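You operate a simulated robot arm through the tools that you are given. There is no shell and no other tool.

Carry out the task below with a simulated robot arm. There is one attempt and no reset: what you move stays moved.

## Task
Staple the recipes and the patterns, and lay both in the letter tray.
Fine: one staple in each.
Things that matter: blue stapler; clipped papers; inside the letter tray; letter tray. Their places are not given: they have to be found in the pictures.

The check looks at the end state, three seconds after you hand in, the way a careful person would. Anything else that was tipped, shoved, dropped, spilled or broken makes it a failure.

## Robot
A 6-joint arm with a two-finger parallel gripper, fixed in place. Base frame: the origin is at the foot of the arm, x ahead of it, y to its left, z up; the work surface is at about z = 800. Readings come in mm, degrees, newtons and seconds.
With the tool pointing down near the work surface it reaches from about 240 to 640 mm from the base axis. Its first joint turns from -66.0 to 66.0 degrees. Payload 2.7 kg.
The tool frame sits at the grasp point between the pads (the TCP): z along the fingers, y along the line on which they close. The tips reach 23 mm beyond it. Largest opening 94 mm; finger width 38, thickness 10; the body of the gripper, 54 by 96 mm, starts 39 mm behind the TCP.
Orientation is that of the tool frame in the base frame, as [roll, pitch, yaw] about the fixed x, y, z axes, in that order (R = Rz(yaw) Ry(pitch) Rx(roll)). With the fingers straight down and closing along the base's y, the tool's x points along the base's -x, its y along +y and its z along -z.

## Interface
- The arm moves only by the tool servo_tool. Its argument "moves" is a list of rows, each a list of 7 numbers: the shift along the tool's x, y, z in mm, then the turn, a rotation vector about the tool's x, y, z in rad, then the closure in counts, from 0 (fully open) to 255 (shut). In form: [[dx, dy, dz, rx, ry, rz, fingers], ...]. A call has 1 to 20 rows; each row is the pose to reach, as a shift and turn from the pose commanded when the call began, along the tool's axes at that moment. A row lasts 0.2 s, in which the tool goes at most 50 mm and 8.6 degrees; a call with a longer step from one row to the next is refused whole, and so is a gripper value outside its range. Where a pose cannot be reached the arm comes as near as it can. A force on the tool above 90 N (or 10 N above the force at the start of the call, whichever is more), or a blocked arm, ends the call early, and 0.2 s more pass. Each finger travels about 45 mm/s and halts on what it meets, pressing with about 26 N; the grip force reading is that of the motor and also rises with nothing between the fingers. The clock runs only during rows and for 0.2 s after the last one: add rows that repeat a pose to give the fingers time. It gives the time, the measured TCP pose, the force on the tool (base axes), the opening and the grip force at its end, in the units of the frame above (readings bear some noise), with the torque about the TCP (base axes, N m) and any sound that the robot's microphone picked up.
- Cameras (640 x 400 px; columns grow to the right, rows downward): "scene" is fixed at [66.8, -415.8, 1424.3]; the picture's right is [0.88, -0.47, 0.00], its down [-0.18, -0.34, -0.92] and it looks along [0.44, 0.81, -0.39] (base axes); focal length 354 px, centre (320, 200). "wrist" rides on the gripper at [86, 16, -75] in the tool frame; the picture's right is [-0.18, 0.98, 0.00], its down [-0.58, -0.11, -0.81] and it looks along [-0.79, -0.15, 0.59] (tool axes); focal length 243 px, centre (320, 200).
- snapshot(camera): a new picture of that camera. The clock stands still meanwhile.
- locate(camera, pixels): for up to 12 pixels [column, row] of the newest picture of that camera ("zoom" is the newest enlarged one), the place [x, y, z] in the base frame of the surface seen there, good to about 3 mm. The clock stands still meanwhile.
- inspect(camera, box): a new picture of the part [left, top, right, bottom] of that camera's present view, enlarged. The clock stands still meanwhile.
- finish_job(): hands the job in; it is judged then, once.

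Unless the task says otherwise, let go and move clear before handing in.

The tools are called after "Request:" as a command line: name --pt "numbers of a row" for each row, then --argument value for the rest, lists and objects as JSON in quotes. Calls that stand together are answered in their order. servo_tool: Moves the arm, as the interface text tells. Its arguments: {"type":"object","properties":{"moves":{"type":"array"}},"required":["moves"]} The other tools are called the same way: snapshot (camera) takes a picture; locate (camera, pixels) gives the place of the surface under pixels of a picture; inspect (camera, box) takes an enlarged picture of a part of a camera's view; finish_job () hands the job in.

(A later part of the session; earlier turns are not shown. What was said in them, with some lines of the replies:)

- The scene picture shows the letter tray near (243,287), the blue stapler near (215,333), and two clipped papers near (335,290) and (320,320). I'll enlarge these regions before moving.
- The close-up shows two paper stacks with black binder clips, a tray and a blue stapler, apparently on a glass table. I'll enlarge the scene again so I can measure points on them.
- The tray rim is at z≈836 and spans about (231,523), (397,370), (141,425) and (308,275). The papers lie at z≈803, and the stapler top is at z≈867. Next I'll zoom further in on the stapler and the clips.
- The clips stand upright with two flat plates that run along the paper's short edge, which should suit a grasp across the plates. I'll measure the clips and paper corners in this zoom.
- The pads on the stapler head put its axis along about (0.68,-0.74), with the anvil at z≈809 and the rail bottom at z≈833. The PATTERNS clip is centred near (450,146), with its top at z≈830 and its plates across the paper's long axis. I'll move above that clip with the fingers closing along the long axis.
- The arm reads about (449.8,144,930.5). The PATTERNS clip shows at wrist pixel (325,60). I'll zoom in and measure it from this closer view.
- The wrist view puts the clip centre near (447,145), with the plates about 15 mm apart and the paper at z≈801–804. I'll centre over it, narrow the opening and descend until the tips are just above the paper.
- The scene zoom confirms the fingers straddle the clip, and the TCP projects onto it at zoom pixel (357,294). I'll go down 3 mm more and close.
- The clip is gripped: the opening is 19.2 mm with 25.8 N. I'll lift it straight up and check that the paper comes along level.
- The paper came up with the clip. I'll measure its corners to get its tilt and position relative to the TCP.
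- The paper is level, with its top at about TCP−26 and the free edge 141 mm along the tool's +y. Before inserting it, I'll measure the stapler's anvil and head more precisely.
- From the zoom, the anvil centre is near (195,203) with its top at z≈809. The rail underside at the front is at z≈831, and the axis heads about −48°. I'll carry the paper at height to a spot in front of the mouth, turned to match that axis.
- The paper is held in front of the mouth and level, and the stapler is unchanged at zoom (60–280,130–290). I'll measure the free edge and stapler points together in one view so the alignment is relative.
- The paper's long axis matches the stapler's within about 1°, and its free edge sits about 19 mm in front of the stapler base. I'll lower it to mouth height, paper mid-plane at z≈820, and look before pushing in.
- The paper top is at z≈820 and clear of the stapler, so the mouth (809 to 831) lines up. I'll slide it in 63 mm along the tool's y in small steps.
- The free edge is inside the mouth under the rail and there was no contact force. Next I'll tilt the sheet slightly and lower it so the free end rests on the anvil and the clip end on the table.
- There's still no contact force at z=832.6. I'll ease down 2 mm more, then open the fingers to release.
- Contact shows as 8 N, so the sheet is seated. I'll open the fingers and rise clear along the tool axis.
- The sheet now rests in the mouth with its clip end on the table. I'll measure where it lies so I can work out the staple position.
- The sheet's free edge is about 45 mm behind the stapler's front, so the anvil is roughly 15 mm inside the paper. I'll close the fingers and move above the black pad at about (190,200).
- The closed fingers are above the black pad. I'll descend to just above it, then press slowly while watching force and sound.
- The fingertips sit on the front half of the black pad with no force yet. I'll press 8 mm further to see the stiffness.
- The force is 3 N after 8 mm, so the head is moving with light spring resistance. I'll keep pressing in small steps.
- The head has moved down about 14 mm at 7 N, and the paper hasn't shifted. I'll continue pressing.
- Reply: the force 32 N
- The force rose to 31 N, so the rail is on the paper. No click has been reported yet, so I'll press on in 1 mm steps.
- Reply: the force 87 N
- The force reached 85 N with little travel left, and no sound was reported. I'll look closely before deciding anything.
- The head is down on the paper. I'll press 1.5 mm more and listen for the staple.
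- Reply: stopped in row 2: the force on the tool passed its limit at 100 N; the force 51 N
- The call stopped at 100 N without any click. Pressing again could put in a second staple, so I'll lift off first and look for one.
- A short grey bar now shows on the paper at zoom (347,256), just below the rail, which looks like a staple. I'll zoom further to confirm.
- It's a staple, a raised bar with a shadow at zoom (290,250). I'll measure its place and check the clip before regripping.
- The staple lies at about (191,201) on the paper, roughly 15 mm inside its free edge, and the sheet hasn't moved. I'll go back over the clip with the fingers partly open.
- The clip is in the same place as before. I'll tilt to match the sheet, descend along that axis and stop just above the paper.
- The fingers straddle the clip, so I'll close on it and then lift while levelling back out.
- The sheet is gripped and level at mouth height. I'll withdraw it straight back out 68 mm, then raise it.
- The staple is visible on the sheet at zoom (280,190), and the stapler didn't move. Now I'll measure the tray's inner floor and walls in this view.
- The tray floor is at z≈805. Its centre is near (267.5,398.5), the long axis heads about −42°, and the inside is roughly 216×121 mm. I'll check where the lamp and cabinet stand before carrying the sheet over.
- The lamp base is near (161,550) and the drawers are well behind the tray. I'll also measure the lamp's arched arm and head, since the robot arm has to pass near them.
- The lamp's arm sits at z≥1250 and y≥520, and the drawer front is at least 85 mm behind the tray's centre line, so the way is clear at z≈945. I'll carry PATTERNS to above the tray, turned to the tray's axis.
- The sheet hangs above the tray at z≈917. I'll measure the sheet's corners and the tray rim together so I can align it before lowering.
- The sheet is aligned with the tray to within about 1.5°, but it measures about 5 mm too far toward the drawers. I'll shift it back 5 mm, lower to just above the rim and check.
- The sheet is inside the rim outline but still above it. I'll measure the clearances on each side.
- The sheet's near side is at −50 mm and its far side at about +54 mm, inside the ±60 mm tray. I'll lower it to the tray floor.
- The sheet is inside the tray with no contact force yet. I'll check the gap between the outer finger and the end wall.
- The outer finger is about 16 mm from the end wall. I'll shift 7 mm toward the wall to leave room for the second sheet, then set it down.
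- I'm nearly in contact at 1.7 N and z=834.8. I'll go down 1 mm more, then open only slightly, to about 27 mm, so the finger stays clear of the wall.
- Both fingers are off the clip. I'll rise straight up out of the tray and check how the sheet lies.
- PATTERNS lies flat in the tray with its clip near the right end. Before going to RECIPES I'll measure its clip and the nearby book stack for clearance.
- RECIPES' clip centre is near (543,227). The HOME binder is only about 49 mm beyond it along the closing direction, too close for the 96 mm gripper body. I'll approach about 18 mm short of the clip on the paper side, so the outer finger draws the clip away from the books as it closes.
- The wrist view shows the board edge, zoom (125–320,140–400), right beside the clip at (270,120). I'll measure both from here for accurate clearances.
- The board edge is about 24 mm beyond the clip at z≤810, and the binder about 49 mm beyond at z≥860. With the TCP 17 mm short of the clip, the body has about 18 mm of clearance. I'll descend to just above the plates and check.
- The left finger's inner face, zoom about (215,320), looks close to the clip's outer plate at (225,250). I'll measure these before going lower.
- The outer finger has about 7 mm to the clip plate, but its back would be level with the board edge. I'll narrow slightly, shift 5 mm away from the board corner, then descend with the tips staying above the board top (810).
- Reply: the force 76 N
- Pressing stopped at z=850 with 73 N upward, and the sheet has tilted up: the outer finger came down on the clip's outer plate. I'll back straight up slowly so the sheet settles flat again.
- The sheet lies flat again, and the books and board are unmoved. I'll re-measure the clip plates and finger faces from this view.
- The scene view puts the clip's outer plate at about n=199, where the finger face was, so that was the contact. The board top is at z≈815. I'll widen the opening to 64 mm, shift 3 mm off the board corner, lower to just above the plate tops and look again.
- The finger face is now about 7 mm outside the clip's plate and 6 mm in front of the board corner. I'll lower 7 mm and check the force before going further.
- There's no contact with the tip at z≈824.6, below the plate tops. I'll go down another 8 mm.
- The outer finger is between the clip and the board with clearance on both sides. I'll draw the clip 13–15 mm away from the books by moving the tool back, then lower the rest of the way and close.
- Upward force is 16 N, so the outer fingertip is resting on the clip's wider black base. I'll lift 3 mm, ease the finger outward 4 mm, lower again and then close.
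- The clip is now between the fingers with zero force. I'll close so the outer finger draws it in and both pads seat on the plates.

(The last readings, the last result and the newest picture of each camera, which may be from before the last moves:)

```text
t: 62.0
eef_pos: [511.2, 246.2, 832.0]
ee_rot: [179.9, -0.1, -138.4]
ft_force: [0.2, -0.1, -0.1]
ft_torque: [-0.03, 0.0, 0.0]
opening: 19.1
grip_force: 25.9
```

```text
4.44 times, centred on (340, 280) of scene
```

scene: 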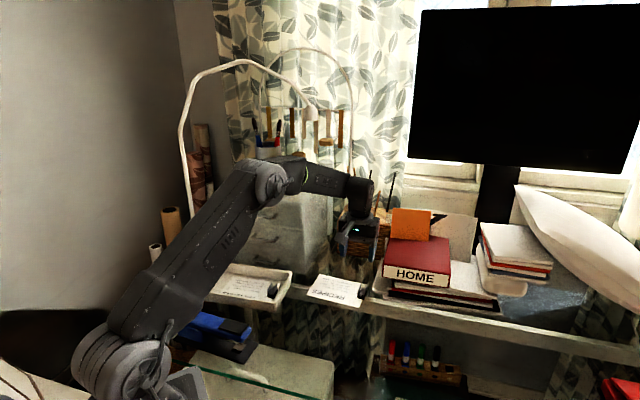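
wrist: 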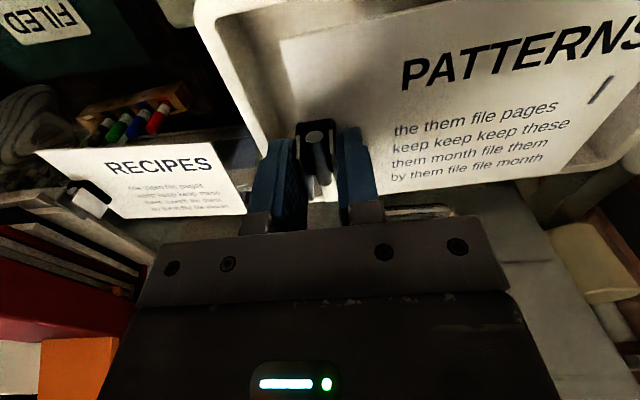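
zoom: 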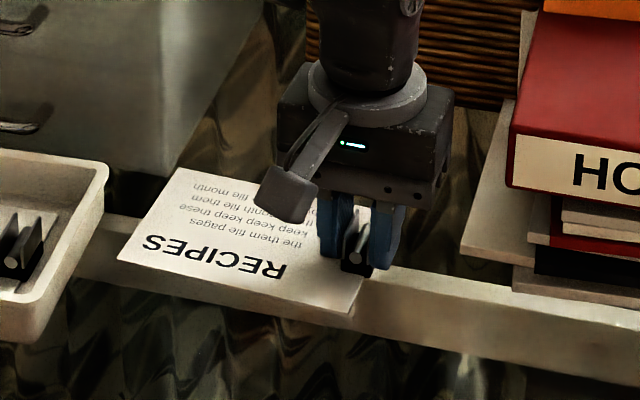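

Gripped at 19.1 mm, the same width as the first clip, and well away from the books. I'll lift it and measure the sheet.

Request:
servo_tool --pt "0 0 -5 0 0 0 255" --pt "0 0 -15 0 0 0 255" --pt "0 0 -30 0 0 0 255" --pt "0 0 -45 0 0 0 255" --pt "0 0 -60 0 0 0 255" --pt "0 0 -60 0 0 0 255"

Request:
inspect --camera "scene" --box '[260, 205, 420, 325]'

```text
t: 63.5
eef_pos: [512.3, 246.3, 892.6]
ee_rot: [179.9, -0.2, -138.3]
ft_force: [0.9, -0.4, -0.8]
ft_torque: [-0.01, -0.07, 0.06]
opening: 19.1
grip_force: 25.3
```

```text
3.33 times, centred on (340, 265) of scene
```

zoom: 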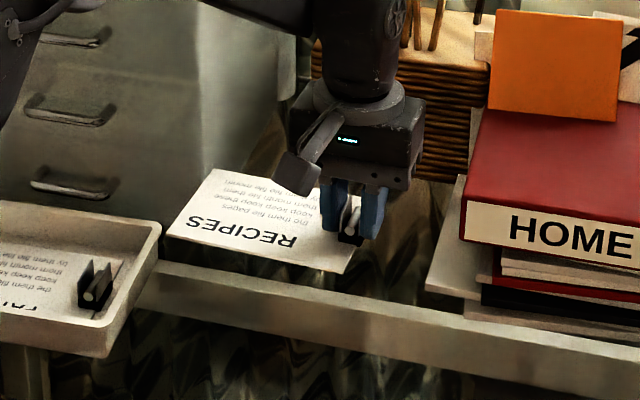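

Request:
locate --camera "zoom" --pixels '[[213, 171], [167, 233], [343, 271], [255, 252], [230, 215], [300, 262], [190, 202], [250, 190]]'

```text
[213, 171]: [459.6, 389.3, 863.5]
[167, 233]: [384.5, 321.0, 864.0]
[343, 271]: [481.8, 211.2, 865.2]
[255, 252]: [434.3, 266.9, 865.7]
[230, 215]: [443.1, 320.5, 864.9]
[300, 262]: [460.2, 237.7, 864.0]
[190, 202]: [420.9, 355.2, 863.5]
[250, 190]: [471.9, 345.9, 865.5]
```

RECIPES is level with its top at TCP−28 and the free edge 141 mm ahead, and its centre line is 5 mm off the TCP. I'll carry it over to the spot in front of the stapler mouth.

Request:
servo_tool --pt "12 0 -12 0 0 0 255" --pt "30 -1 -24 0 0 0 255" --pt "52 -2 -35 0 0 0 255" --pt "75 -3 -35 0 0 0 255" --pt "99 -4 -35 0 0 0 255" --pt "123 -6 -35 0 0 0 255" --pt "147 -7 -35 0 0 0 255" --pt "171 -8 -35 0 0 0 255" --pt "195 -9 -35 0 0 0 255" --pt "219 -10 -35 0 0 0 255" --pt "243 -12 -35 0 0 0 255" --pt "262 -13 -35 0 0 0 255" --pt "274.4 -13 -35 0 0 0 255" --pt "274.4 -13 -35 0 0 0 255" --pt "274.4 -13 -35 0 0 0 255"

Request:
inspect --camera "scene" --box '[170, 290, 330, 390]'

```text
t: 66.7
eef_pos: [315.4, 52.3, 927.0]
ee_rot: [-180.0, -0.1, -138.4]
ft_force: [0.2, -0.2, 0.0]
ft_torque: [0.01, -0.02, 0.01]
opening: 19.2
grip_force: 26.0
```

```text
4.00 times, centred on (250, 340) of scene
```

zoom: 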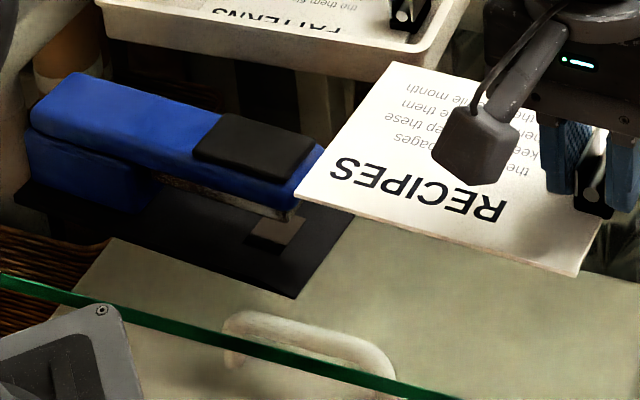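

Request:
locate --camera "zoom" --pixels '[[391, 64], [299, 195], [578, 272], [345, 130], [18, 193], [293, 297], [355, 213], [285, 207], [33, 118], [84, 74], [246, 237], [280, 248]]'

```text
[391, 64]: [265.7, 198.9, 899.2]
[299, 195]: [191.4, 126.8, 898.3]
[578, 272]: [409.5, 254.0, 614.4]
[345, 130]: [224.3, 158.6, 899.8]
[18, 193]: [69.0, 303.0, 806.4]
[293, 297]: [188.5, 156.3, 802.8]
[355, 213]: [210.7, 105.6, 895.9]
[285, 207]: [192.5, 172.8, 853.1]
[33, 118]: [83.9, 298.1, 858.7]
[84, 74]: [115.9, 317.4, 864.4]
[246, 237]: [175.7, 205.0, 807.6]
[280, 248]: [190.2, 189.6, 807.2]
```

The stapler hasn't moved, and RECIPES' free edge is about 21 mm in front of its base, centred within 2 mm. I'll lower it to mouth height at TCP z≈850.

Request:
servo_tool --pt "0 0 15 0 0 0 255" --pt "0 0 32 0 0 0 255" --pt "0 0 50 0 0 0 255" --pt "0 0 64 0 0 0 255" --pt "0 0 73 0 0 0 255" --pt "0 0 77 0 0 0 255" --pt "0 0 77 0 0 0 255"

Request:
inspect --camera "scene" --box '[170, 300, 330, 400]'

```text
t: 68.2
eef_pos: [315.3, 52.6, 851.3]
ee_rot: [-180.0, -0.1, -138.4]
ft_force: [0.5, 0.3, -0.8]
ft_torque: [0.03, -0.05, -0.02]
opening: 18.9
grip_force: 26.3
```

```text
4.00 times, centred on (250, 350) of scene
```

zoom: 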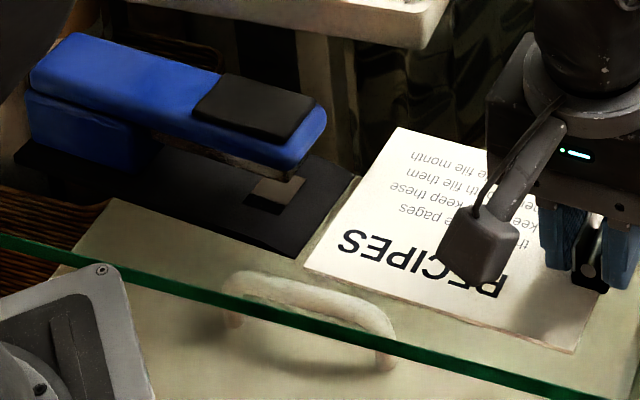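

Request:
locate --camera "zoom" --pixels '[[398, 130], [307, 264], [572, 350], [350, 200], [320, 250], [260, 205]]'

Request:
servo_tool --pt "0 4 0 0 0 0 255" --pt "0 8 0 0 0 0 255"

```text
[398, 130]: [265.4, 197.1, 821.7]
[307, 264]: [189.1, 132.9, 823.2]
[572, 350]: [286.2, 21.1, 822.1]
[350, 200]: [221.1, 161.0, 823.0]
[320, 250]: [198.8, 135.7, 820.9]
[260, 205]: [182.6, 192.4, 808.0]
```

```text
t: 68.8
eef_pos: [309.8, 58.1, 850.4]
ee_rot: [179.9, -0.2, -138.4]
ft_force: [-0.6, -0.2, -0.1]
ft_torque: [-0.03, -0.02, 0.0]
opening: 19.1
grip_force: 26.1
```

The paper top is at z≈822, between the anvil (809) and rail (831), and the first 8 mm went in cleanly. I'll slide in the remaining 55 mm.

Request:
servo_tool --pt "0 8 0 0 0 0 255" --pt "0 16 0 0 0 0 255" --pt "0 24 0 0 0 0 255" --pt "0 32 0 0 0 0 255" --pt "0 40 0 0 0 0 255" --pt "0 48 0 0 0 0 255" --pt "0 55 0 0 0 0 255" --pt "0 55 0 0 0 0 255"

Request:
inspect --camera "scene" --box '[170, 300, 330, 400]'

```text
t: 70.7
eef_pos: [273.6, 99.4, 850.3]
ee_rot: [179.9, 0.0, -138.3]
ft_force: [-0.4, -0.5, -0.5]
ft_torque: [0.01, -0.02, 0.03]
opening: 19.0
grip_force: 25.9
```

```text
4.00 times, centred on (250, 350) of scene
```

zoom: 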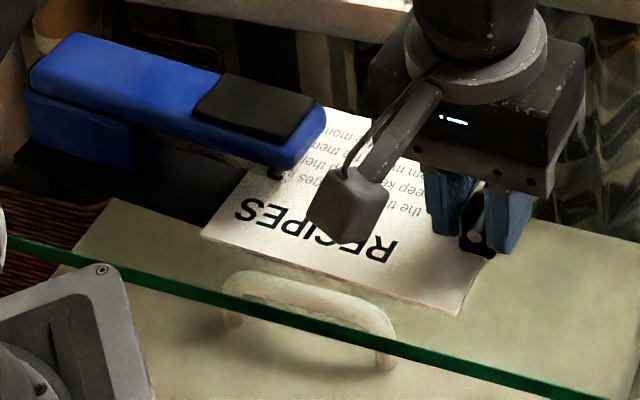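

RECIPES is in the mouth with no contact force. I'll tilt it slightly and lower to rest as before; the clip's table height for this grip is TCP≈832.

Request:
servo_tool --pt "0 0 4 -0.015 0 0 255" --pt "0 0 8 -0.03 0 0 255" --pt "0 0 12 -0.045 0 0 255" --pt "0 0 14 -0.055 0 0 255" --pt "0 0 16 -0.063 0 0 255" --pt "0 0 17 -0.063 0 0 255" --pt "0 0 18 -0.063 0 0 255" --pt "0 0 18 -0.063 0 0 255"

```text
t: 72.5
eef_pos: [273.4, 100.8, 832.7]
ee_rot: [176.3, -0.1, -138.3]
ft_force: [-0.1, -0.2, -0.9]
ft_torque: [-0.05, -0.01, 0.0]
opening: 19.0
grip_force: 25.5
```

No contact yet, so I'll lower another 1.5 mm and check.

Request:
servo_tool --pt "0 0 0.8 0 0 0 255" --pt "0 0 1.5 0 0 0 255" --pt "0 0 1.5 0 0 0 255"

```text
t: 73.2
eef_pos: [273.8, 101.1, 831.1]
ee_rot: [176.3, 0.0, -138.4]
ft_force: [-5.4, 0.9, 23.4]
ft_torque: [0.12, 0.1, 0.09]
opening: 18.9
grip_force: 25.8
```

The sheet is seated, with 23 N of contact. I'll back off slightly, open, and rise clear.

Request:
servo_tool --pt "0 0 -1 0 0 0 255" --pt "0 0 -1 0 0 0 200" --pt "0 0 -1 0 0 0 150" --pt "0 0 -1 0 0 0 130" --pt "0 0 -1 0 0 0 130" --pt "0 0 -10 0 0 0 130" --pt "0 0 -25 0 0 0 130" --pt "0 0 -50 0 0 0 130" --pt "0 0 -80 0.031 0 0 130" --pt "0 0 -108 0.063 0 0 130" --pt "0 0 -108 0.063 0 0 130"

Request:
inspect --camera "scene" --box '[170, 300, 330, 400]'

```text
t: 75.7
eef_pos: [278.5, 94.2, 936.9]
ee_rot: [179.9, -0.2, -138.4]
ft_force: [-0.6, -0.4, 0.5]
ft_torque: [0.04, 0.0, -0.05]
opening: 46.3
grip_force: 0.0
```

```text
4.00 times, centred on (250, 350) of scene
```

zoom: 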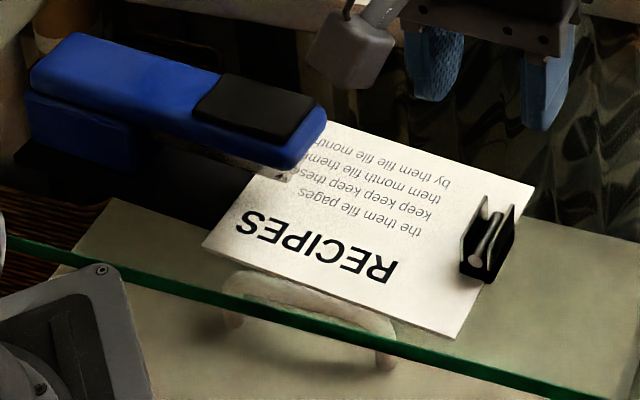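

RECIPES rests in the mouth the same way as the first sheet. I'll verify its position before pressing.

Request:
locate --camera "zoom" --pixels '[[204, 243], [457, 336], [532, 188], [238, 190], [285, 220], [490, 235], [252, 105]]'

Request:
inspect --camera "scene" --box '[226, 335, 254, 353]'

```text
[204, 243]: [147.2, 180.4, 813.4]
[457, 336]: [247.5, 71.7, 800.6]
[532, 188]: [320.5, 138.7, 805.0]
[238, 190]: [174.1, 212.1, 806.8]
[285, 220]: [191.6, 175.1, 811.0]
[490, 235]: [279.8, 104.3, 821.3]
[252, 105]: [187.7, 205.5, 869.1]
```

```text
16.00 times, centred on (240, 344) of scene
```

zoom: 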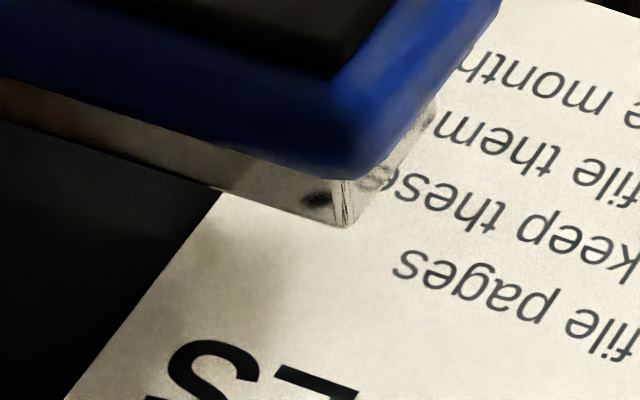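

RECIPES is seated with its free edge about 46 mm past the stapler's front, and no staple shows yet. I'll close the fingers and move over the black pad.

Request:
servo_tool --pt "-0.5 17 0 0 0 0 180" --pt "-1.2 34 0 0 0 0 220" --pt "-1.8 51 0 0 0 0 255" --pt "-2.4 68 0 0 0 0 255" --pt "-3 86 0 0 0 0 255" --pt "-3.6 104 0 0 0 0 255" --pt "-4.2 121 0 0 0 0 255" --pt "-4.8 137.9 0 0 0 0 255" --pt "-4.8 137.9 0 0 0 0 255" --pt "-4.8 137.9 0 0 0 0 255"

Request:
inspect --camera "scene" --box '[150, 250, 350, 400]'

```text
t: 77.8
eef_pos: [190.4, 201.6, 939.6]
ee_rot: [179.9, -0.1, -138.4]
ft_force: [0.0, -0.7, -1.1]
ft_torque: [0.04, 0.02, -0.01]
opening: 0.1
grip_force: 26.2
```

```text
2.67 times, centred on (250, 325) of scene
```

zoom: 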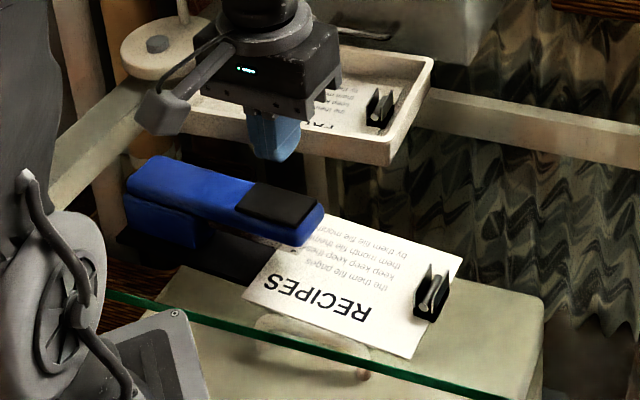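

The tool is over the pad at (190.4,201.6). I'll descend to contact and press the head down as before.

Request:
servo_tool --pt "0 0 14 0 0 0 255" --pt "0 0 28 0 0 0 255" --pt "0 0 39 0 0 0 255" --pt "0 0 45 0 0 0 255" --pt "0 0 49 0 0 0 255" --pt "0 0 52 0 0 0 255" --pt "0 0 55 0 0 0 255" --pt "0 0 58 0 0 0 255" --pt "0 0 60 0 0 0 255" --pt "0 0 62 0 0 0 255" --pt "0 0 64 0 0 0 255"

Request:
inspect --camera "scene" --box '[170, 300, 330, 400]'

```text
t: 80.2
eef_pos: [191.3, 201.6, 875.1]
ee_rot: [179.9, -0.1, -138.3]
ft_force: [2.0, -5.7, 7.2]
ft_torque: [-0.07, -0.1, -0.02]
opening: 0.0
grip_force: 26.1
```

```text
4.00 times, centred on (250, 350) of scene
```

zoom: 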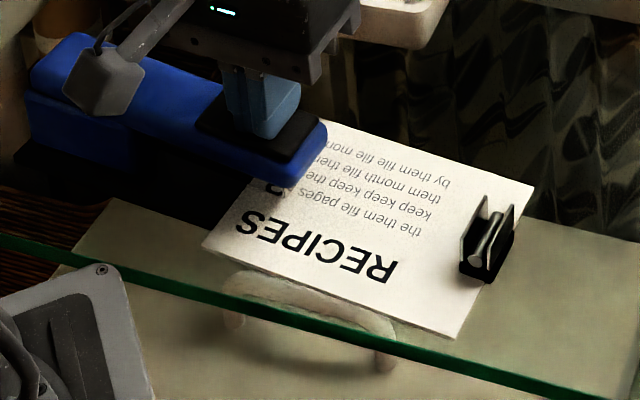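

The head is down about 14 mm at 7 N, the same as the first time. I'll press through the final travel.

Request:
servo_tool --pt "0 0 1.5 0 0 0 255" --pt "0 0 3 0 0 0 255" --pt "0 0 4.5 0 0 0 255" --pt "0 0 6 0 0 0 255"

Request:
servo_tool --pt "0 0 1 0 0 0 255" --pt "0 0 2 0 0 0 255" --pt "0 0 3 0 0 0 255"

```text
t: 81.2
eef_pos: [191.3, 201.5, 869.3]
ee_rot: [179.8, 0.0, -138.4]
ft_force: [0.6, -6.3, 29.5]
ft_torque: [0.11, 0.09, 0.01]
opening: 0.0
grip_force: 25.6
```

```text
t: 82.1
eef_pos: [190.2, 202.4, 869.6]
ee_rot: [179.8, 0.2, -138.4]
ft_force: [-7.2, -11.7, 45.1]
ft_torque: [0.05, 0.42, 0.11]
opening: 0.0
grip_force: 25.5
stopped in row 3: the force on the tool passed its limit at 94 N (the readings are from after the stop); the commanded pose is now the measured one
```

Pressing stopped at 94 N. I'll lift off and look for the staple before doing anything else.

Request:
servo_tool --pt "0 0 -5 0 0 0 255" --pt "0 0 -12 0 0 0 255" --pt "0 0 -22 0 0 0 255" --pt "0 0 -40 0 0 0 255" --pt "0 0 -65 0 0 0 255" --pt "0 0 -65 0 0 0 255"

Request:
inspect --camera "scene" --box '[226, 335, 254, 353]'

Request:
inspect --camera "scene" --box '[170, 300, 330, 400]'

```text
t: 83.5
eef_pos: [190.4, 202.0, 933.2]
ee_rot: [179.8, 0.1, -138.3]
ft_force: [0.2, 0.7, 0.4]
ft_torque: [0.02, 0.0, -0.02]
opening: 0.0
grip_force: 26.0
```

```text
16.00 times, centred on (240, 344) of scene
```

zoom: 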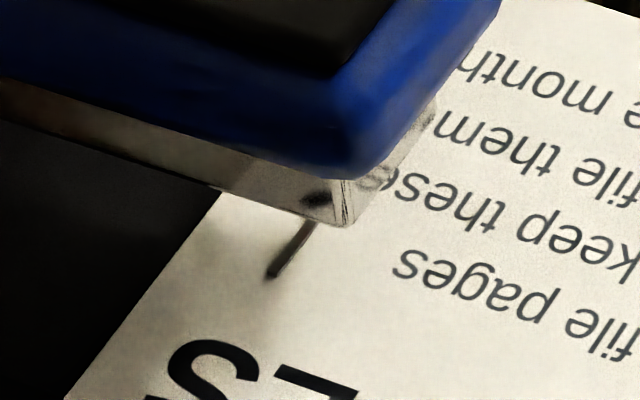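

```text
4.00 times, centred on (250, 350) of scene
```

zoom: 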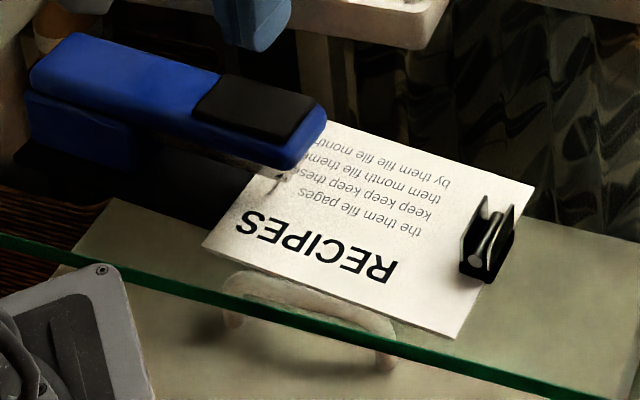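

The staple is in RECIPES at zoom (290,250), and the sheet didn't move. I'll return above the clip with the fingers partly open, this time centred on it.

Request:
servo_tool --pt "0.3 -17 -2 0 0 0 255" --pt "0.6 -34 -4 0 0 0 220" --pt "0.8 -51 -4 0 0 0 180" --pt "1.1 -68 -4 0 0 0 130" --pt "1.3 -86 -4 0 0 0 130" --pt "1.5 -104 -4 0 0 0 130" --pt "1.7 -122 -4 0 0 0 130" --pt "1.9 -139 -4 0 0 0 130" --pt "1.9 -139 -4 0 0 0 130"

Request:
inspect --camera "wrist" --box '[260, 0, 420, 100]'

```text
t: 85.5
eef_pos: [282.9, 95.6, 936.8]
ee_rot: [179.8, 0.1, -138.3]
ft_force: [-0.5, 1.2, -0.7]
ft_torque: [0.0, -0.02, -0.03]
opening: 46.1
grip_force: 0.1
```

```text
4.00 times, centred on (340, 50) of wrist
```

zoom: 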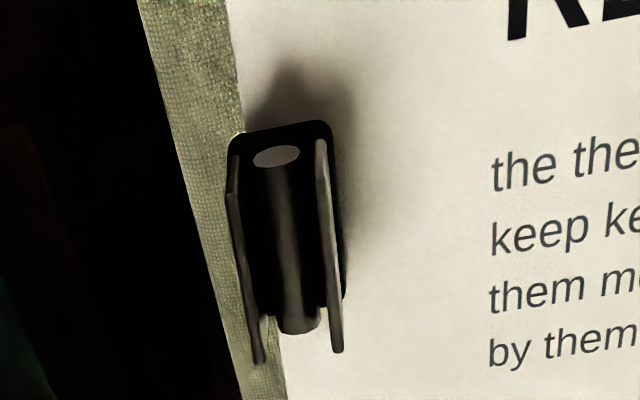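

Request:
locate --camera "zoom" --pixels '[[233, 190], [260, 360], [321, 180], [338, 350], [275, 155], [300, 328], [245, 130], [325, 125]]'

```text
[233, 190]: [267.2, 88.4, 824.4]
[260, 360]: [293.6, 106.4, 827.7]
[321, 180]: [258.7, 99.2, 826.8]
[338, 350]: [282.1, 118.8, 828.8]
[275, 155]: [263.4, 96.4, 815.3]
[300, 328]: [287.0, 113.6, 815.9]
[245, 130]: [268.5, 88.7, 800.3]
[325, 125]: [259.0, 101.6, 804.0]
```

The clip centre measures about (276.5,104). I'll tilt to match the sheet and descend over it.

Request:
servo_tool --pt "-0.2 1.5 15 -0.03 0 0 130" --pt "-0.5 3.5 35 -0.063 0 0 130" --pt "-0.8 5.6 56 -0.063 0 0 130" --pt "-1 7.8 78 -0.063 0 0 130" --pt "-1.2 9.5 95 -0.063 0 0 130" --pt "-1.4 10.2 102 -0.063 0 0 130" --pt "-1.4 10.6 105.5 -0.063 0 0 130" --pt "-1.4 10.6 105.5 -0.063 0 0 130"

Request:
inspect --camera "wrist" --box '[160, 60, 480, 260]'

```text
t: 87.3
eef_pos: [276.6, 106.4, 829.6]
ee_rot: [176.2, 0.1, -138.3]
ft_force: [-0.2, -0.1, 0.3]
ft_torque: [0.02, 0.0, 0.0]
opening: 46.6
grip_force: 0.0
```

```text
2.00 times, centred on (320, 160) of wrist
```

zoom: 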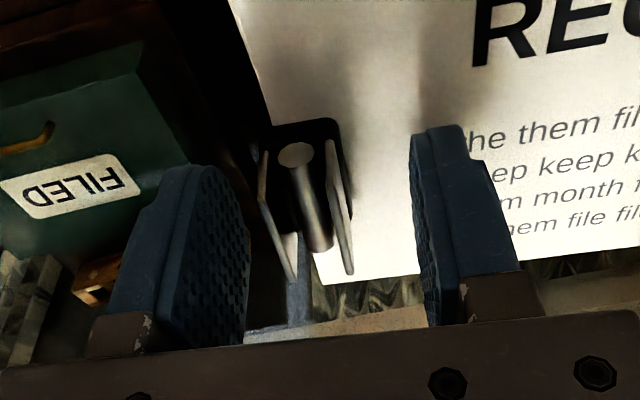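

The fingers straddle the clip with no contact. I'll close, then lift and level out as before.

Request:
servo_tool --pt "0 0 0 0 0 0 200" --pt "0 0 0 0 0 0 255" --pt "0 0 0 0 0 0 255" --pt "0 0 0 0 0 0 255" --pt "0 0 -4 0.01 0 0 255" --pt "0 0 -8 0.025 0 0 255" --pt "0 0 -12 0.04 0 0 255" --pt "0 0 -15 0.052 0 0 255" --pt "0 0 -18 0.063 0 0 255" --pt "0 0 -18 0.063 0 0 255"

Request:
inspect --camera "scene" --box '[170, 300, 330, 400]'

```text
t: 89.5
eef_pos: [276.8, 104.6, 848.7]
ee_rot: [179.8, 0.2, -138.4]
ft_force: [-0.1, 0.4, -0.3]
ft_torque: [-0.06, -0.04, -0.01]
opening: 19.3
grip_force: 26.1
```

```text
4.00 times, centred on (250, 350) of scene
```

zoom: 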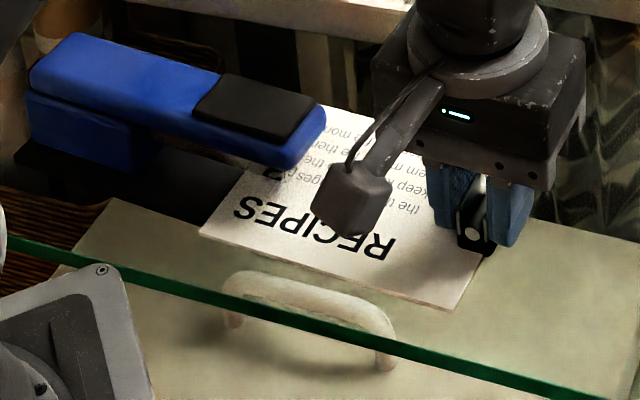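

RECIPES is gripped and level. I'll withdraw it 68 mm and raise it.

Request:
servo_tool --pt "0 -10 0 0 0 0 255" --pt "0 -22 0 0 0 0 255" --pt "0 -34 0 0 0 0 255" --pt "0 -46 0 0 0 0 255" --pt "0 -58 0 0 0 0 255" --pt "0 -68 0 0 0 0 255" --pt "0 -68 -20 0 0 0 255" --pt "0 -68 -45 0 0 0 255" --pt "0 -68 -70 0 0 0 255" --pt "0 -68 -95 0 0 0 255" --pt "0 -68 -95 0 0 0 255"

Request:
inspect --camera "scene" --box '[160, 240, 400, 400]'

```text
t: 91.9
eef_pos: [324.3, 55.2, 944.6]
ee_rot: [179.7, -0.1, -138.3]
ft_force: [-0.4, -0.2, -1.1]
ft_torque: [-0.02, -0.02, 0.02]
opening: 19.0
grip_force: 25.8
```

```text
2.50 times, centred on (280, 320) of scene
```

zoom: 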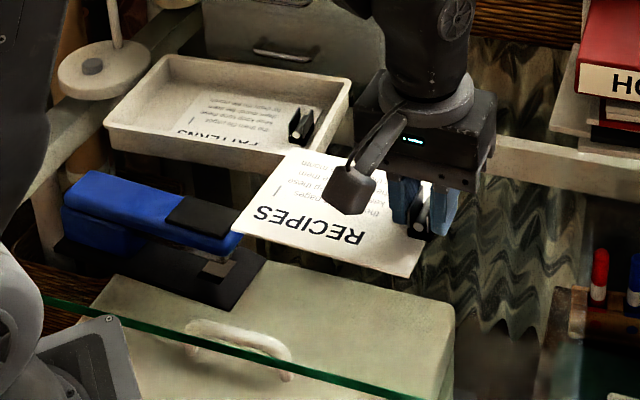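

RECIPES shows one staple at zoom (277,190). Now I'll measure PATTERNS' clip and the tray for the second placement.

Request:
inspect --camera "scene" --box '[190, 255, 302, 325]'

```text
5.71 times, centred on (246, 290) of scene
```

zoom: 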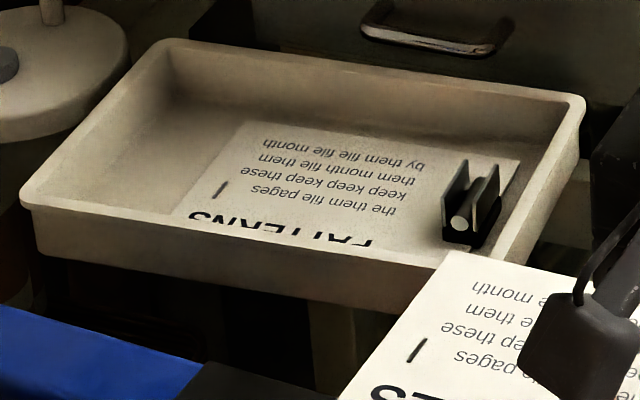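

Request:
locate --camera "zoom" --pixels '[[465, 162], [497, 168], [444, 215], [476, 225], [445, 235], [475, 244], [250, 125], [518, 162], [185, 200], [582, 100], [22, 198], [170, 42]]'

Request:
locate --camera "zoom" --pixels '[[432, 262], [150, 150], [170, 110], [110, 200], [200, 215], [450, 110], [530, 125], [505, 215], [540, 140], [455, 195], [170, 85], [215, 190]]'

```text
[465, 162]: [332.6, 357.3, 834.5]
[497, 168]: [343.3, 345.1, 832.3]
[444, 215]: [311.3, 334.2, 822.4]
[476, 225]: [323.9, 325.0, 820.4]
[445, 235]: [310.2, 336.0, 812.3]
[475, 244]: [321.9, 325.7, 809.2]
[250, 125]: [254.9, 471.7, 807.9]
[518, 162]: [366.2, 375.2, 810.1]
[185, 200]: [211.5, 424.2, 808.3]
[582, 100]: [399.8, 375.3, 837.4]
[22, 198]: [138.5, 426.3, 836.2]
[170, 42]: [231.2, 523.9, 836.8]
```

```text
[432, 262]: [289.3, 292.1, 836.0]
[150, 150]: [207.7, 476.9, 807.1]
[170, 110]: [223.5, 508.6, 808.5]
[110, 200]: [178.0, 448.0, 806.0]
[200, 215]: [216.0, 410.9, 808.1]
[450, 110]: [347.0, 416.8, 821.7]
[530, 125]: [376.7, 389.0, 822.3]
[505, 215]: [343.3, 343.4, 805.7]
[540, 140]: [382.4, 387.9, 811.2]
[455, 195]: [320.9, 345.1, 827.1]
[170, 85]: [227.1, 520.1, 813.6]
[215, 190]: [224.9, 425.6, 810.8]
```

The tray hasn't moved. PATTERNS' clip is at about +82 mm along the tray, so RECIPES' clip can go at about +38 mm with its free edge about 5 mm short of the far wall. I'll carry RECIPES to above the tray, turned to its axis.

Request:
servo_tool --pt "-13 17 0 0 0 -0.008 255" --pt "-27 36 0 0 0 -0.016 255" --pt "-41 55 0 0 0 -0.025 255" --pt "-55 74 0 0 0 -0.033 255" --pt "-69 92 0 0 0 -0.041 255" --pt "-83 111 0 0 0 -0.05 255" --pt "-97 130 0 0 0 -0.058 255" --pt "-111 148 0 0 0 -0.067 255" --pt "-125 167 0 0 0 -0.075 255" --pt "-139 185 0 0 0 -0.083 255" --pt "-153 204 0 0 0 -0.092 255" --pt "-167 223 0 0 0 -0.1 255" --pt "-180 240 0 0 0 -0.108 255" --pt "-191.3 254.9 0 0 0 -0.115 255" --pt "-191.3 254.9 0 0 0 -0.115 255" --pt "-191.3 254.9 0 0 0 -0.115 255"

Request:
inspect --camera "scene" --box '[160, 210, 340, 335]'

```text
t: 95.3
eef_pos: [294.6, 372.4, 944.2]
ee_rot: [179.8, 0.1, -131.8]
ft_force: [-0.2, 0.6, -0.9]
ft_torque: [-0.04, -0.01, 0.01]
opening: 19.1
grip_force: 25.7
```

```text
3.20 times, centred on (250, 272) of scene
```

zoom: 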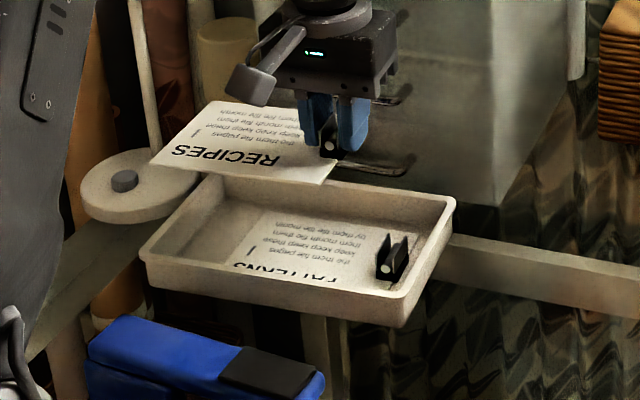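

Request:
locate --camera "zoom" --pixels '[[213, 103], [152, 161], [321, 184], [236, 172], [390, 167], [408, 95], [385, 60], [142, 250], [400, 322], [452, 203], [240, 130]]'

```text
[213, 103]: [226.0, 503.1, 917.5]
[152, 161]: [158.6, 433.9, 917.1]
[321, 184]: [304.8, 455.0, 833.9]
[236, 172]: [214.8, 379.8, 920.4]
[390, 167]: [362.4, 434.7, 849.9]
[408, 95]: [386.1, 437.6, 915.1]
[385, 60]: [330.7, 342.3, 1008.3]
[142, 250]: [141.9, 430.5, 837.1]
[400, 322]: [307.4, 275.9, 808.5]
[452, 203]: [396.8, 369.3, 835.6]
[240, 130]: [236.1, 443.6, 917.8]
```

RECIPES is rotated about 2.3° relative to the tray, with its free edge at −104 mm. I'll correct by +2.3°, shift 2 mm each way, and lower to just above the rim.

Request:
servo_tool --pt "-1 -1 12 0 0 -0.013 255" --pt "-2 -2 24 0 0 -0.026 255" --pt "-2 -2 36 0 0 -0.04 255" --pt "-2 -2 48 0 0 -0.04 255" --pt "-2 -2 60 0 0 -0.04 255" --pt "-2 -2 60 0 0 -0.04 255" --pt "-2 -2 60 0 0 -0.04 255"

Request:
inspect --camera "scene" --box '[180, 230, 310, 320]'

Request:
snapshot --camera "wrist"

```text
t: 96.9
eef_pos: [298.5, 372.2, 885.1]
ee_rot: [179.8, 0.1, -129.5]
ft_force: [0.1, -0.4, -0.9]
ft_torque: [0.0, -0.03, 0.04]
opening: 19.2
grip_force: 25.9
```

```text
4.44 times, centred on (245, 275) of scene
```

zoom: 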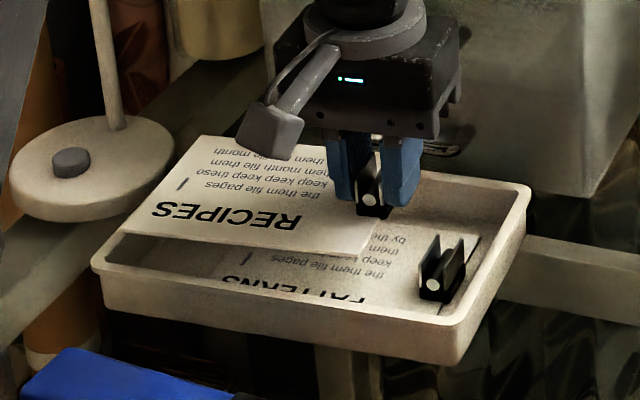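

```text
taken
```

wrist: 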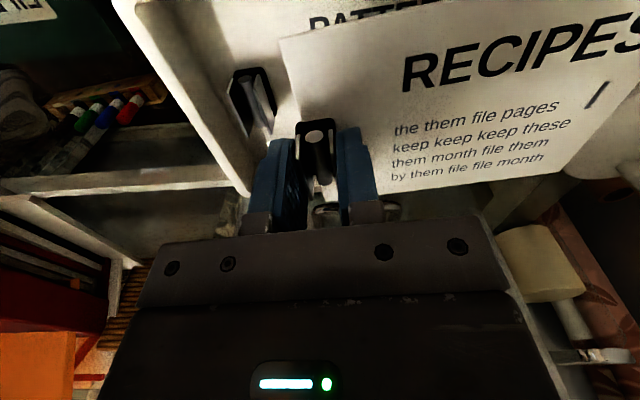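

Request:
locate --camera "zoom" --pixels '[[198, 138], [124, 230], [357, 254], [240, 243], [160, 183], [95, 266], [455, 322], [528, 190], [203, 143], [300, 250]]'

```text
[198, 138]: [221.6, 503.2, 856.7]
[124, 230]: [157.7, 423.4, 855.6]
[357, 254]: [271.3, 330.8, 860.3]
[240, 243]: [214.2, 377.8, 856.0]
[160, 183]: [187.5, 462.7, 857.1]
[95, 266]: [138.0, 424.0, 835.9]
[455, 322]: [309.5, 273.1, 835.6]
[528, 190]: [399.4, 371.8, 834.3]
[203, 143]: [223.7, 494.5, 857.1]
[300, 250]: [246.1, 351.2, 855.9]
```

This closer measurement shows the sheet follows the tool's heading (−39.5°), so my last turn overcorrected. I'll turn back 2.4° and shift 1.5 mm, then re-check while still above the rim.

Request:
servo_tool --pt "0.5 -0.7 0 0 0 0.02 255" --pt "1 -1.5 0 0 0 0.042 255" --pt "1 -1.5 8 0 0 0.042 255" --pt "1 -1.5 8 0 0 0.042 255" --pt "1 -1.5 8 0 0 0.042 255"

Request:
inspect --camera "scene" --box '[180, 230, 310, 320]'

```text
t: 98.1
eef_pos: [298.9, 370.5, 877.7]
ee_rot: [179.8, 0.1, -132.0]
ft_force: [0.1, -0.2, -1.2]
ft_torque: [-0.04, -0.03, -0.02]
opening: 18.9
grip_force: 25.6
```

```text
4.44 times, centred on (245, 275) of scene
```

zoom: 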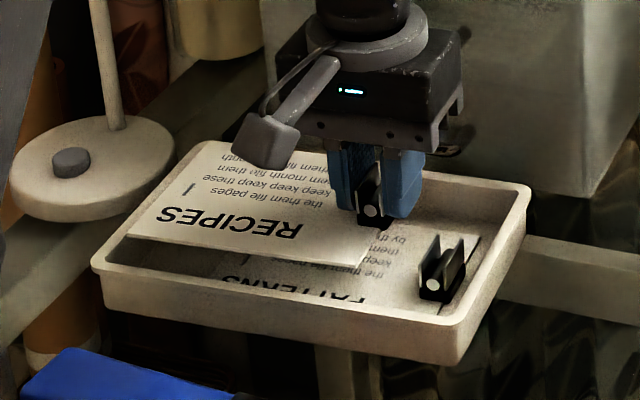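

Request:
locate --camera "zoom" --pixels '[[206, 144], [130, 232], [359, 265], [240, 249], [167, 187], [300, 257], [380, 225], [160, 201], [187, 160]]'

```text
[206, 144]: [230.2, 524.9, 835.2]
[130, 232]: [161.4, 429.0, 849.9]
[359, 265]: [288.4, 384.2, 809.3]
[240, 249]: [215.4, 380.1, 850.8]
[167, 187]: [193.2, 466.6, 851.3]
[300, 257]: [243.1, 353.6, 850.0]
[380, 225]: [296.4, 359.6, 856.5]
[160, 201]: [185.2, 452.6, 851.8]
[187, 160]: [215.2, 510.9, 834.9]
```

The sheet's side is at −49 to −51 mm and its free edge at −101 mm, inside the tray and parallel to within 1°. I'll lower it into the tray.

Request:
servo_tool --pt "0 0 8 0 0 0 255" --pt "0 0 16 0 0 0 255" --pt "0 0 24 0 0 0 255" --pt "0 0 30 0 0 0 255" --pt "0 0 34 0 0 0 255" --pt "0 0 36 0 0 0 255" --pt "0 0 36 0 0 0 255"

Request:
inspect --camera "scene" --box '[180, 230, 310, 320]'

Request:
inspect --camera "wrist" --box '[160, 0, 480, 200]'

```text
t: 99.7
eef_pos: [298.2, 372.3, 839.4]
ee_rot: [179.8, 0.1, -131.9]
ft_force: [-0.9, 0.0, -0.7]
ft_torque: [-0.03, -0.03, 0.04]
opening: 19.0
grip_force: 26.3
```

```text
4.44 times, centred on (245, 275) of scene
```

zoom: 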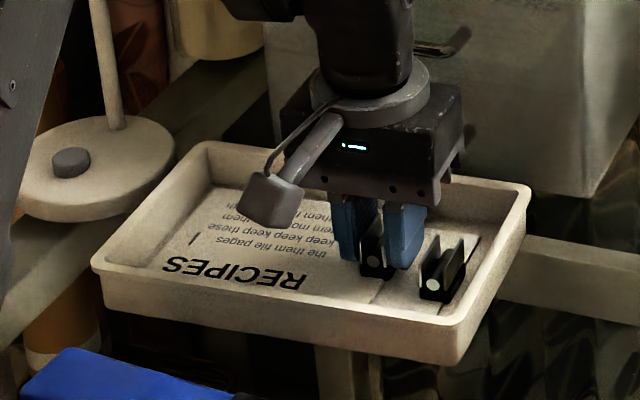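

```text
2.00 times, centred on (320, 100) of wrist
```

zoom: 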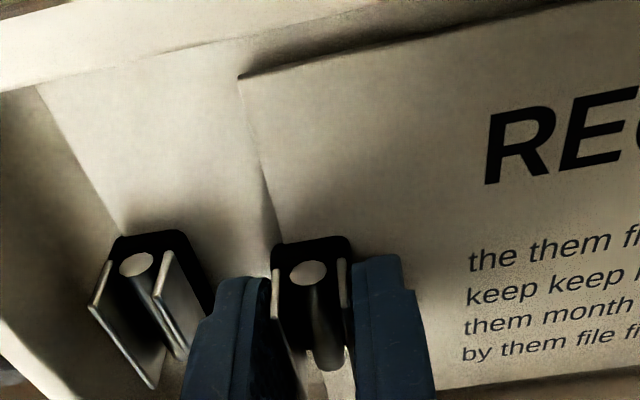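

RECIPES is inside the tray. Before opening, I'll measure the gap between the outer finger and PATTERNS' clip.

Request:
locate --camera "zoom" --pixels '[[158, 290], [183, 350], [168, 258], [205, 290], [195, 250], [212, 320], [205, 350], [195, 380], [95, 300], [150, 380], [280, 250], [255, 300]]'

```text
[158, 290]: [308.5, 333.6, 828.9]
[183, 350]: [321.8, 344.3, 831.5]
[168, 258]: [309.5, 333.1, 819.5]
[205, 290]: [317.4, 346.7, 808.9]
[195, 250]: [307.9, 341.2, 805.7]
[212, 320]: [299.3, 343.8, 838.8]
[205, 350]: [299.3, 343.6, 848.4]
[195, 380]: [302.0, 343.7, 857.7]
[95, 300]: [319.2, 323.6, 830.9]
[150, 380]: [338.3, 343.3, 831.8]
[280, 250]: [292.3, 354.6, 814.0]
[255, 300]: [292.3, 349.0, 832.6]
```

The outer finger has about 9 mm to PATTERNS' clip base and about 14 mm to its plate, so a 4 mm opening per side is safe. I'll lower the last 1–2 mm to contact.

Request:
servo_tool --pt "0 0 1 0 0 0 255" --pt "0 0 2 0 0 0 255" --pt "0 0 2 0 0 0 255"

```text
t: 100.5
eef_pos: [297.7, 370.5, 837.7]
ee_rot: [179.8, 0.2, -131.9]
ft_force: [-0.3, -0.5, 1.1]
ft_torque: [-0.03, 0.14, 0.0]
opening: 19.3
grip_force: 26.3
```

It's almost in contact, at about 1 N. I'll go down one more millimetre, open slightly to 27 mm, and hold so the sheet settles.

Request:
servo_tool --pt "0 0 1 0 0 0 255" --pt "0 0 1 0 0 0 225" --pt "0 0 0.7 0 0 0 200" --pt "0 0 0.5 0 0 0 182" --pt "0 0 0.5 0 0 0 182" --pt "0 0 0.5 0 0 0 182"

Request:
inspect --camera "wrist" --box '[160, 0, 480, 200]'

```text
t: 101.9
eef_pos: [298.1, 371.0, 837.7]
ee_rot: [179.8, 0.2, -131.9]
ft_force: [-1.1, -0.5, 0.0]
ft_torque: [0.03, -0.01, -0.04]
opening: 26.9
grip_force: 0.0
```

```text
2.00 times, centred on (320, 100) of wrist
```

zoom: 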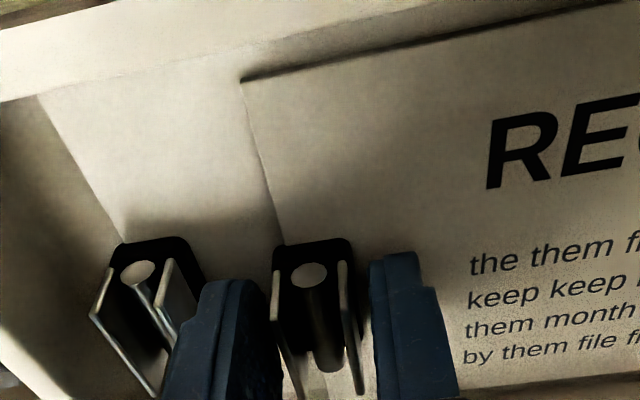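

Both fingers are off RECIPES' clip and clear of PATTERNS' clip. I'll rise straight up out of the tray.

Request:
servo_tool --pt "0 0 -6 0 0 0 182" --pt "0 0 -16 0 0 0 182" --pt "0 0 -30 0 0 0 182" --pt "0 0 -55 0 0 0 182" --pt "0 0 -85 0 0 0 150" --pt "0 0 -120 0 0 0 130" --pt "0 0 -160 0 0 0 130" --pt "0 0 -200 0 0 0 130" --pt "0 0 -200 0 0 0 130"

Request:
inspect --camera "scene" --box '[180, 230, 310, 320]'

Request:
snapshot --camera "scene"

Request:
snapshot --camera "wrist"

```text
t: 103.9
eef_pos: [297.5, 370.5, 1036.2]
ee_rot: [179.8, 0.2, -131.9]
ft_force: [0.3, -1.4, -0.1]
ft_torque: [-0.02, -0.01, -0.04]
opening: 46.3
grip_force: 0.1
```

```text
4.44 times, centred on (245, 275) of scene
```

zoom: 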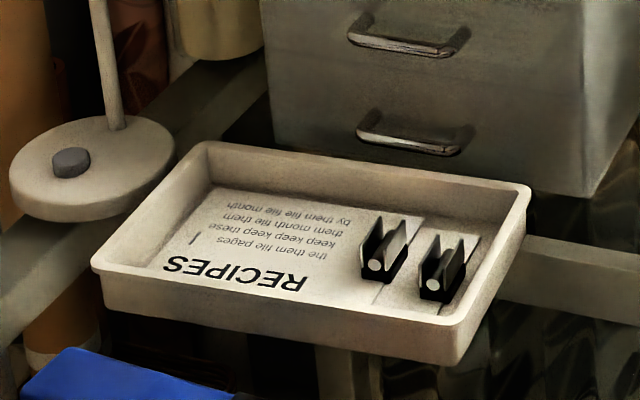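

```text
taken
```

scene: 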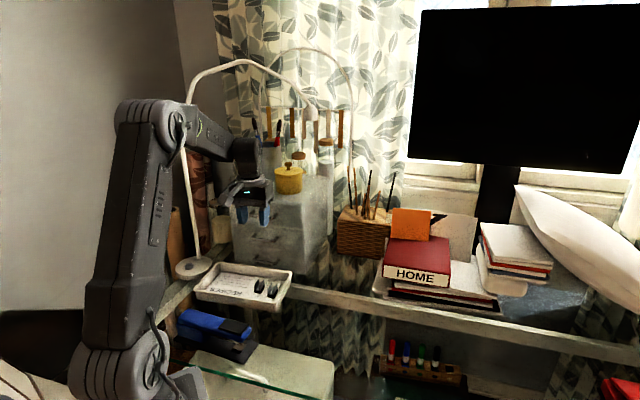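

```text
taken
```

wrist: 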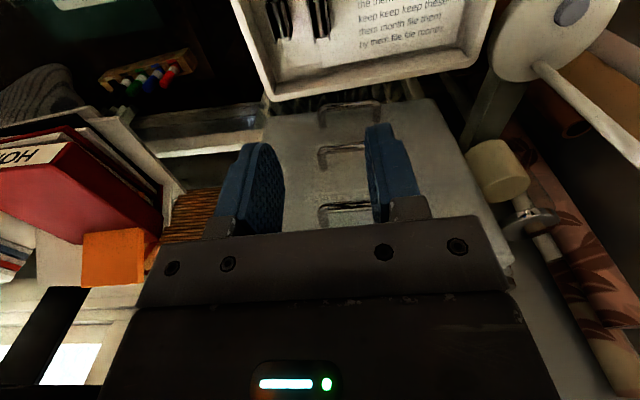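

Both sheets are in the tray with their clips side by side. I'll check that RECIPES lies flat below the rim and that the stapler and books stand as before.

Request:
inspect --camera "scene" --box '[190, 255, 302, 325]'

Request:
locate --camera "zoom" --pixels '[[190, 105], [110, 205], [410, 140], [375, 235], [180, 135], [250, 170], [130, 180], [400, 170], [515, 165], [460, 220], [360, 215]]'

Request:
inspect --camera "scene" --box '[160, 290, 280, 370]'

Request:
inspect --camera "scene" --box '[330, 190, 520, 320]'

```text
5.71 times, centred on (246, 290) of scene
```

zoom: 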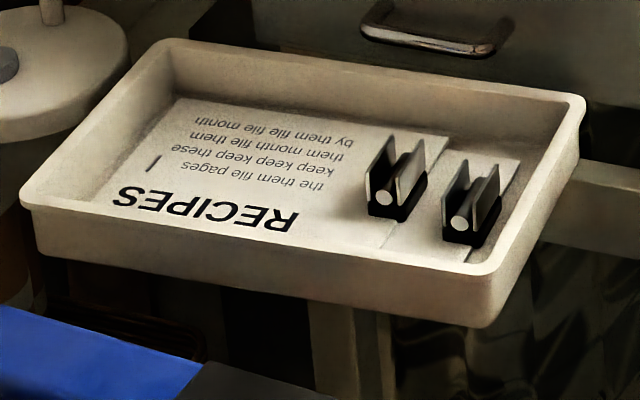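

```text
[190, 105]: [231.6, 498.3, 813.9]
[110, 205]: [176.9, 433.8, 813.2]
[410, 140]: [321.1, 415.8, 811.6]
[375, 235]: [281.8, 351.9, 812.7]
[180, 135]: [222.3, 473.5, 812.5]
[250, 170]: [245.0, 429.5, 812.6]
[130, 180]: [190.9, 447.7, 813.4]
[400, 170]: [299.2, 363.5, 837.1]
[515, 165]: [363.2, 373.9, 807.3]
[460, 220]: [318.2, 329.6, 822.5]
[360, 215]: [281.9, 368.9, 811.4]
```

```text
5.00 times, centred on (220, 330) of scene
```

zoom: 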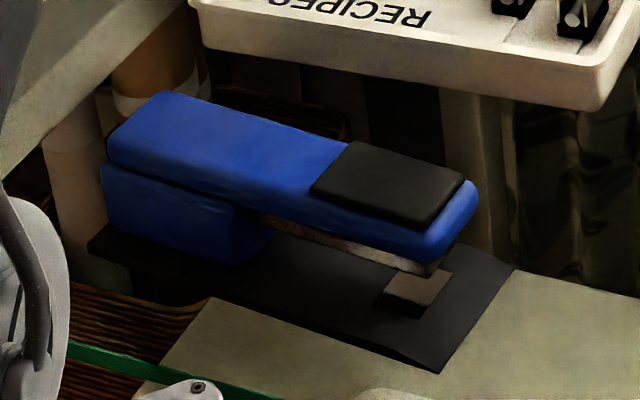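

```text
3.08 times, centred on (425, 255) of scene
```

zoom: 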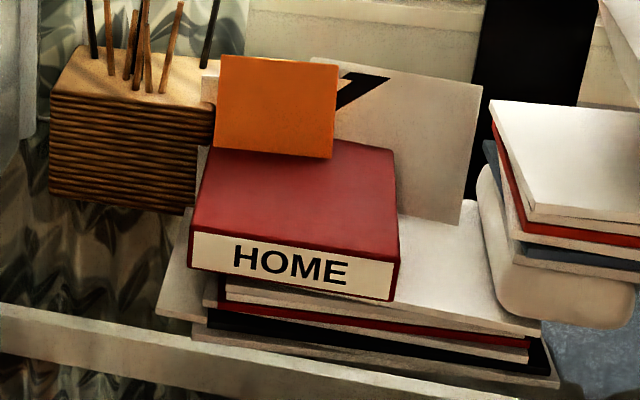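

RECIPES lies flat at z≈812–813, below the rim at 836, on top of PATTERNS. Each sheet showed a single staple, the stapler, books and board are where they were, and the gripper is empty and clear at z≈1036. I'm handing the job in.

Request:
finish_job

```text
The job is handed in.
```

The recipes and the patterns are each stapled once, and both lie flat in the letter tray with their clips still on. I checked this in the final pictures before handing in. The job's own check has not reported a result.

- **Staples:** each went in near the edge opposite the clip, about 15 mm in. The stapler made no sound the microphone picked up, so I looked at the paper after each press and saw one staple in each.
- **Contact during the task:** on my first approach to the recipes, a finger came down on the clip and tipped the sheet up for a moment. It settled flat again, and the books and board beside it did not move.
- **Arrangement:** the recipes sit on top of the patterns, since the tray is too short for both side by side.
- **Surroundings:** the stapler, books, lamp and tray are where they were, and the gripper is open and clear of the tray.
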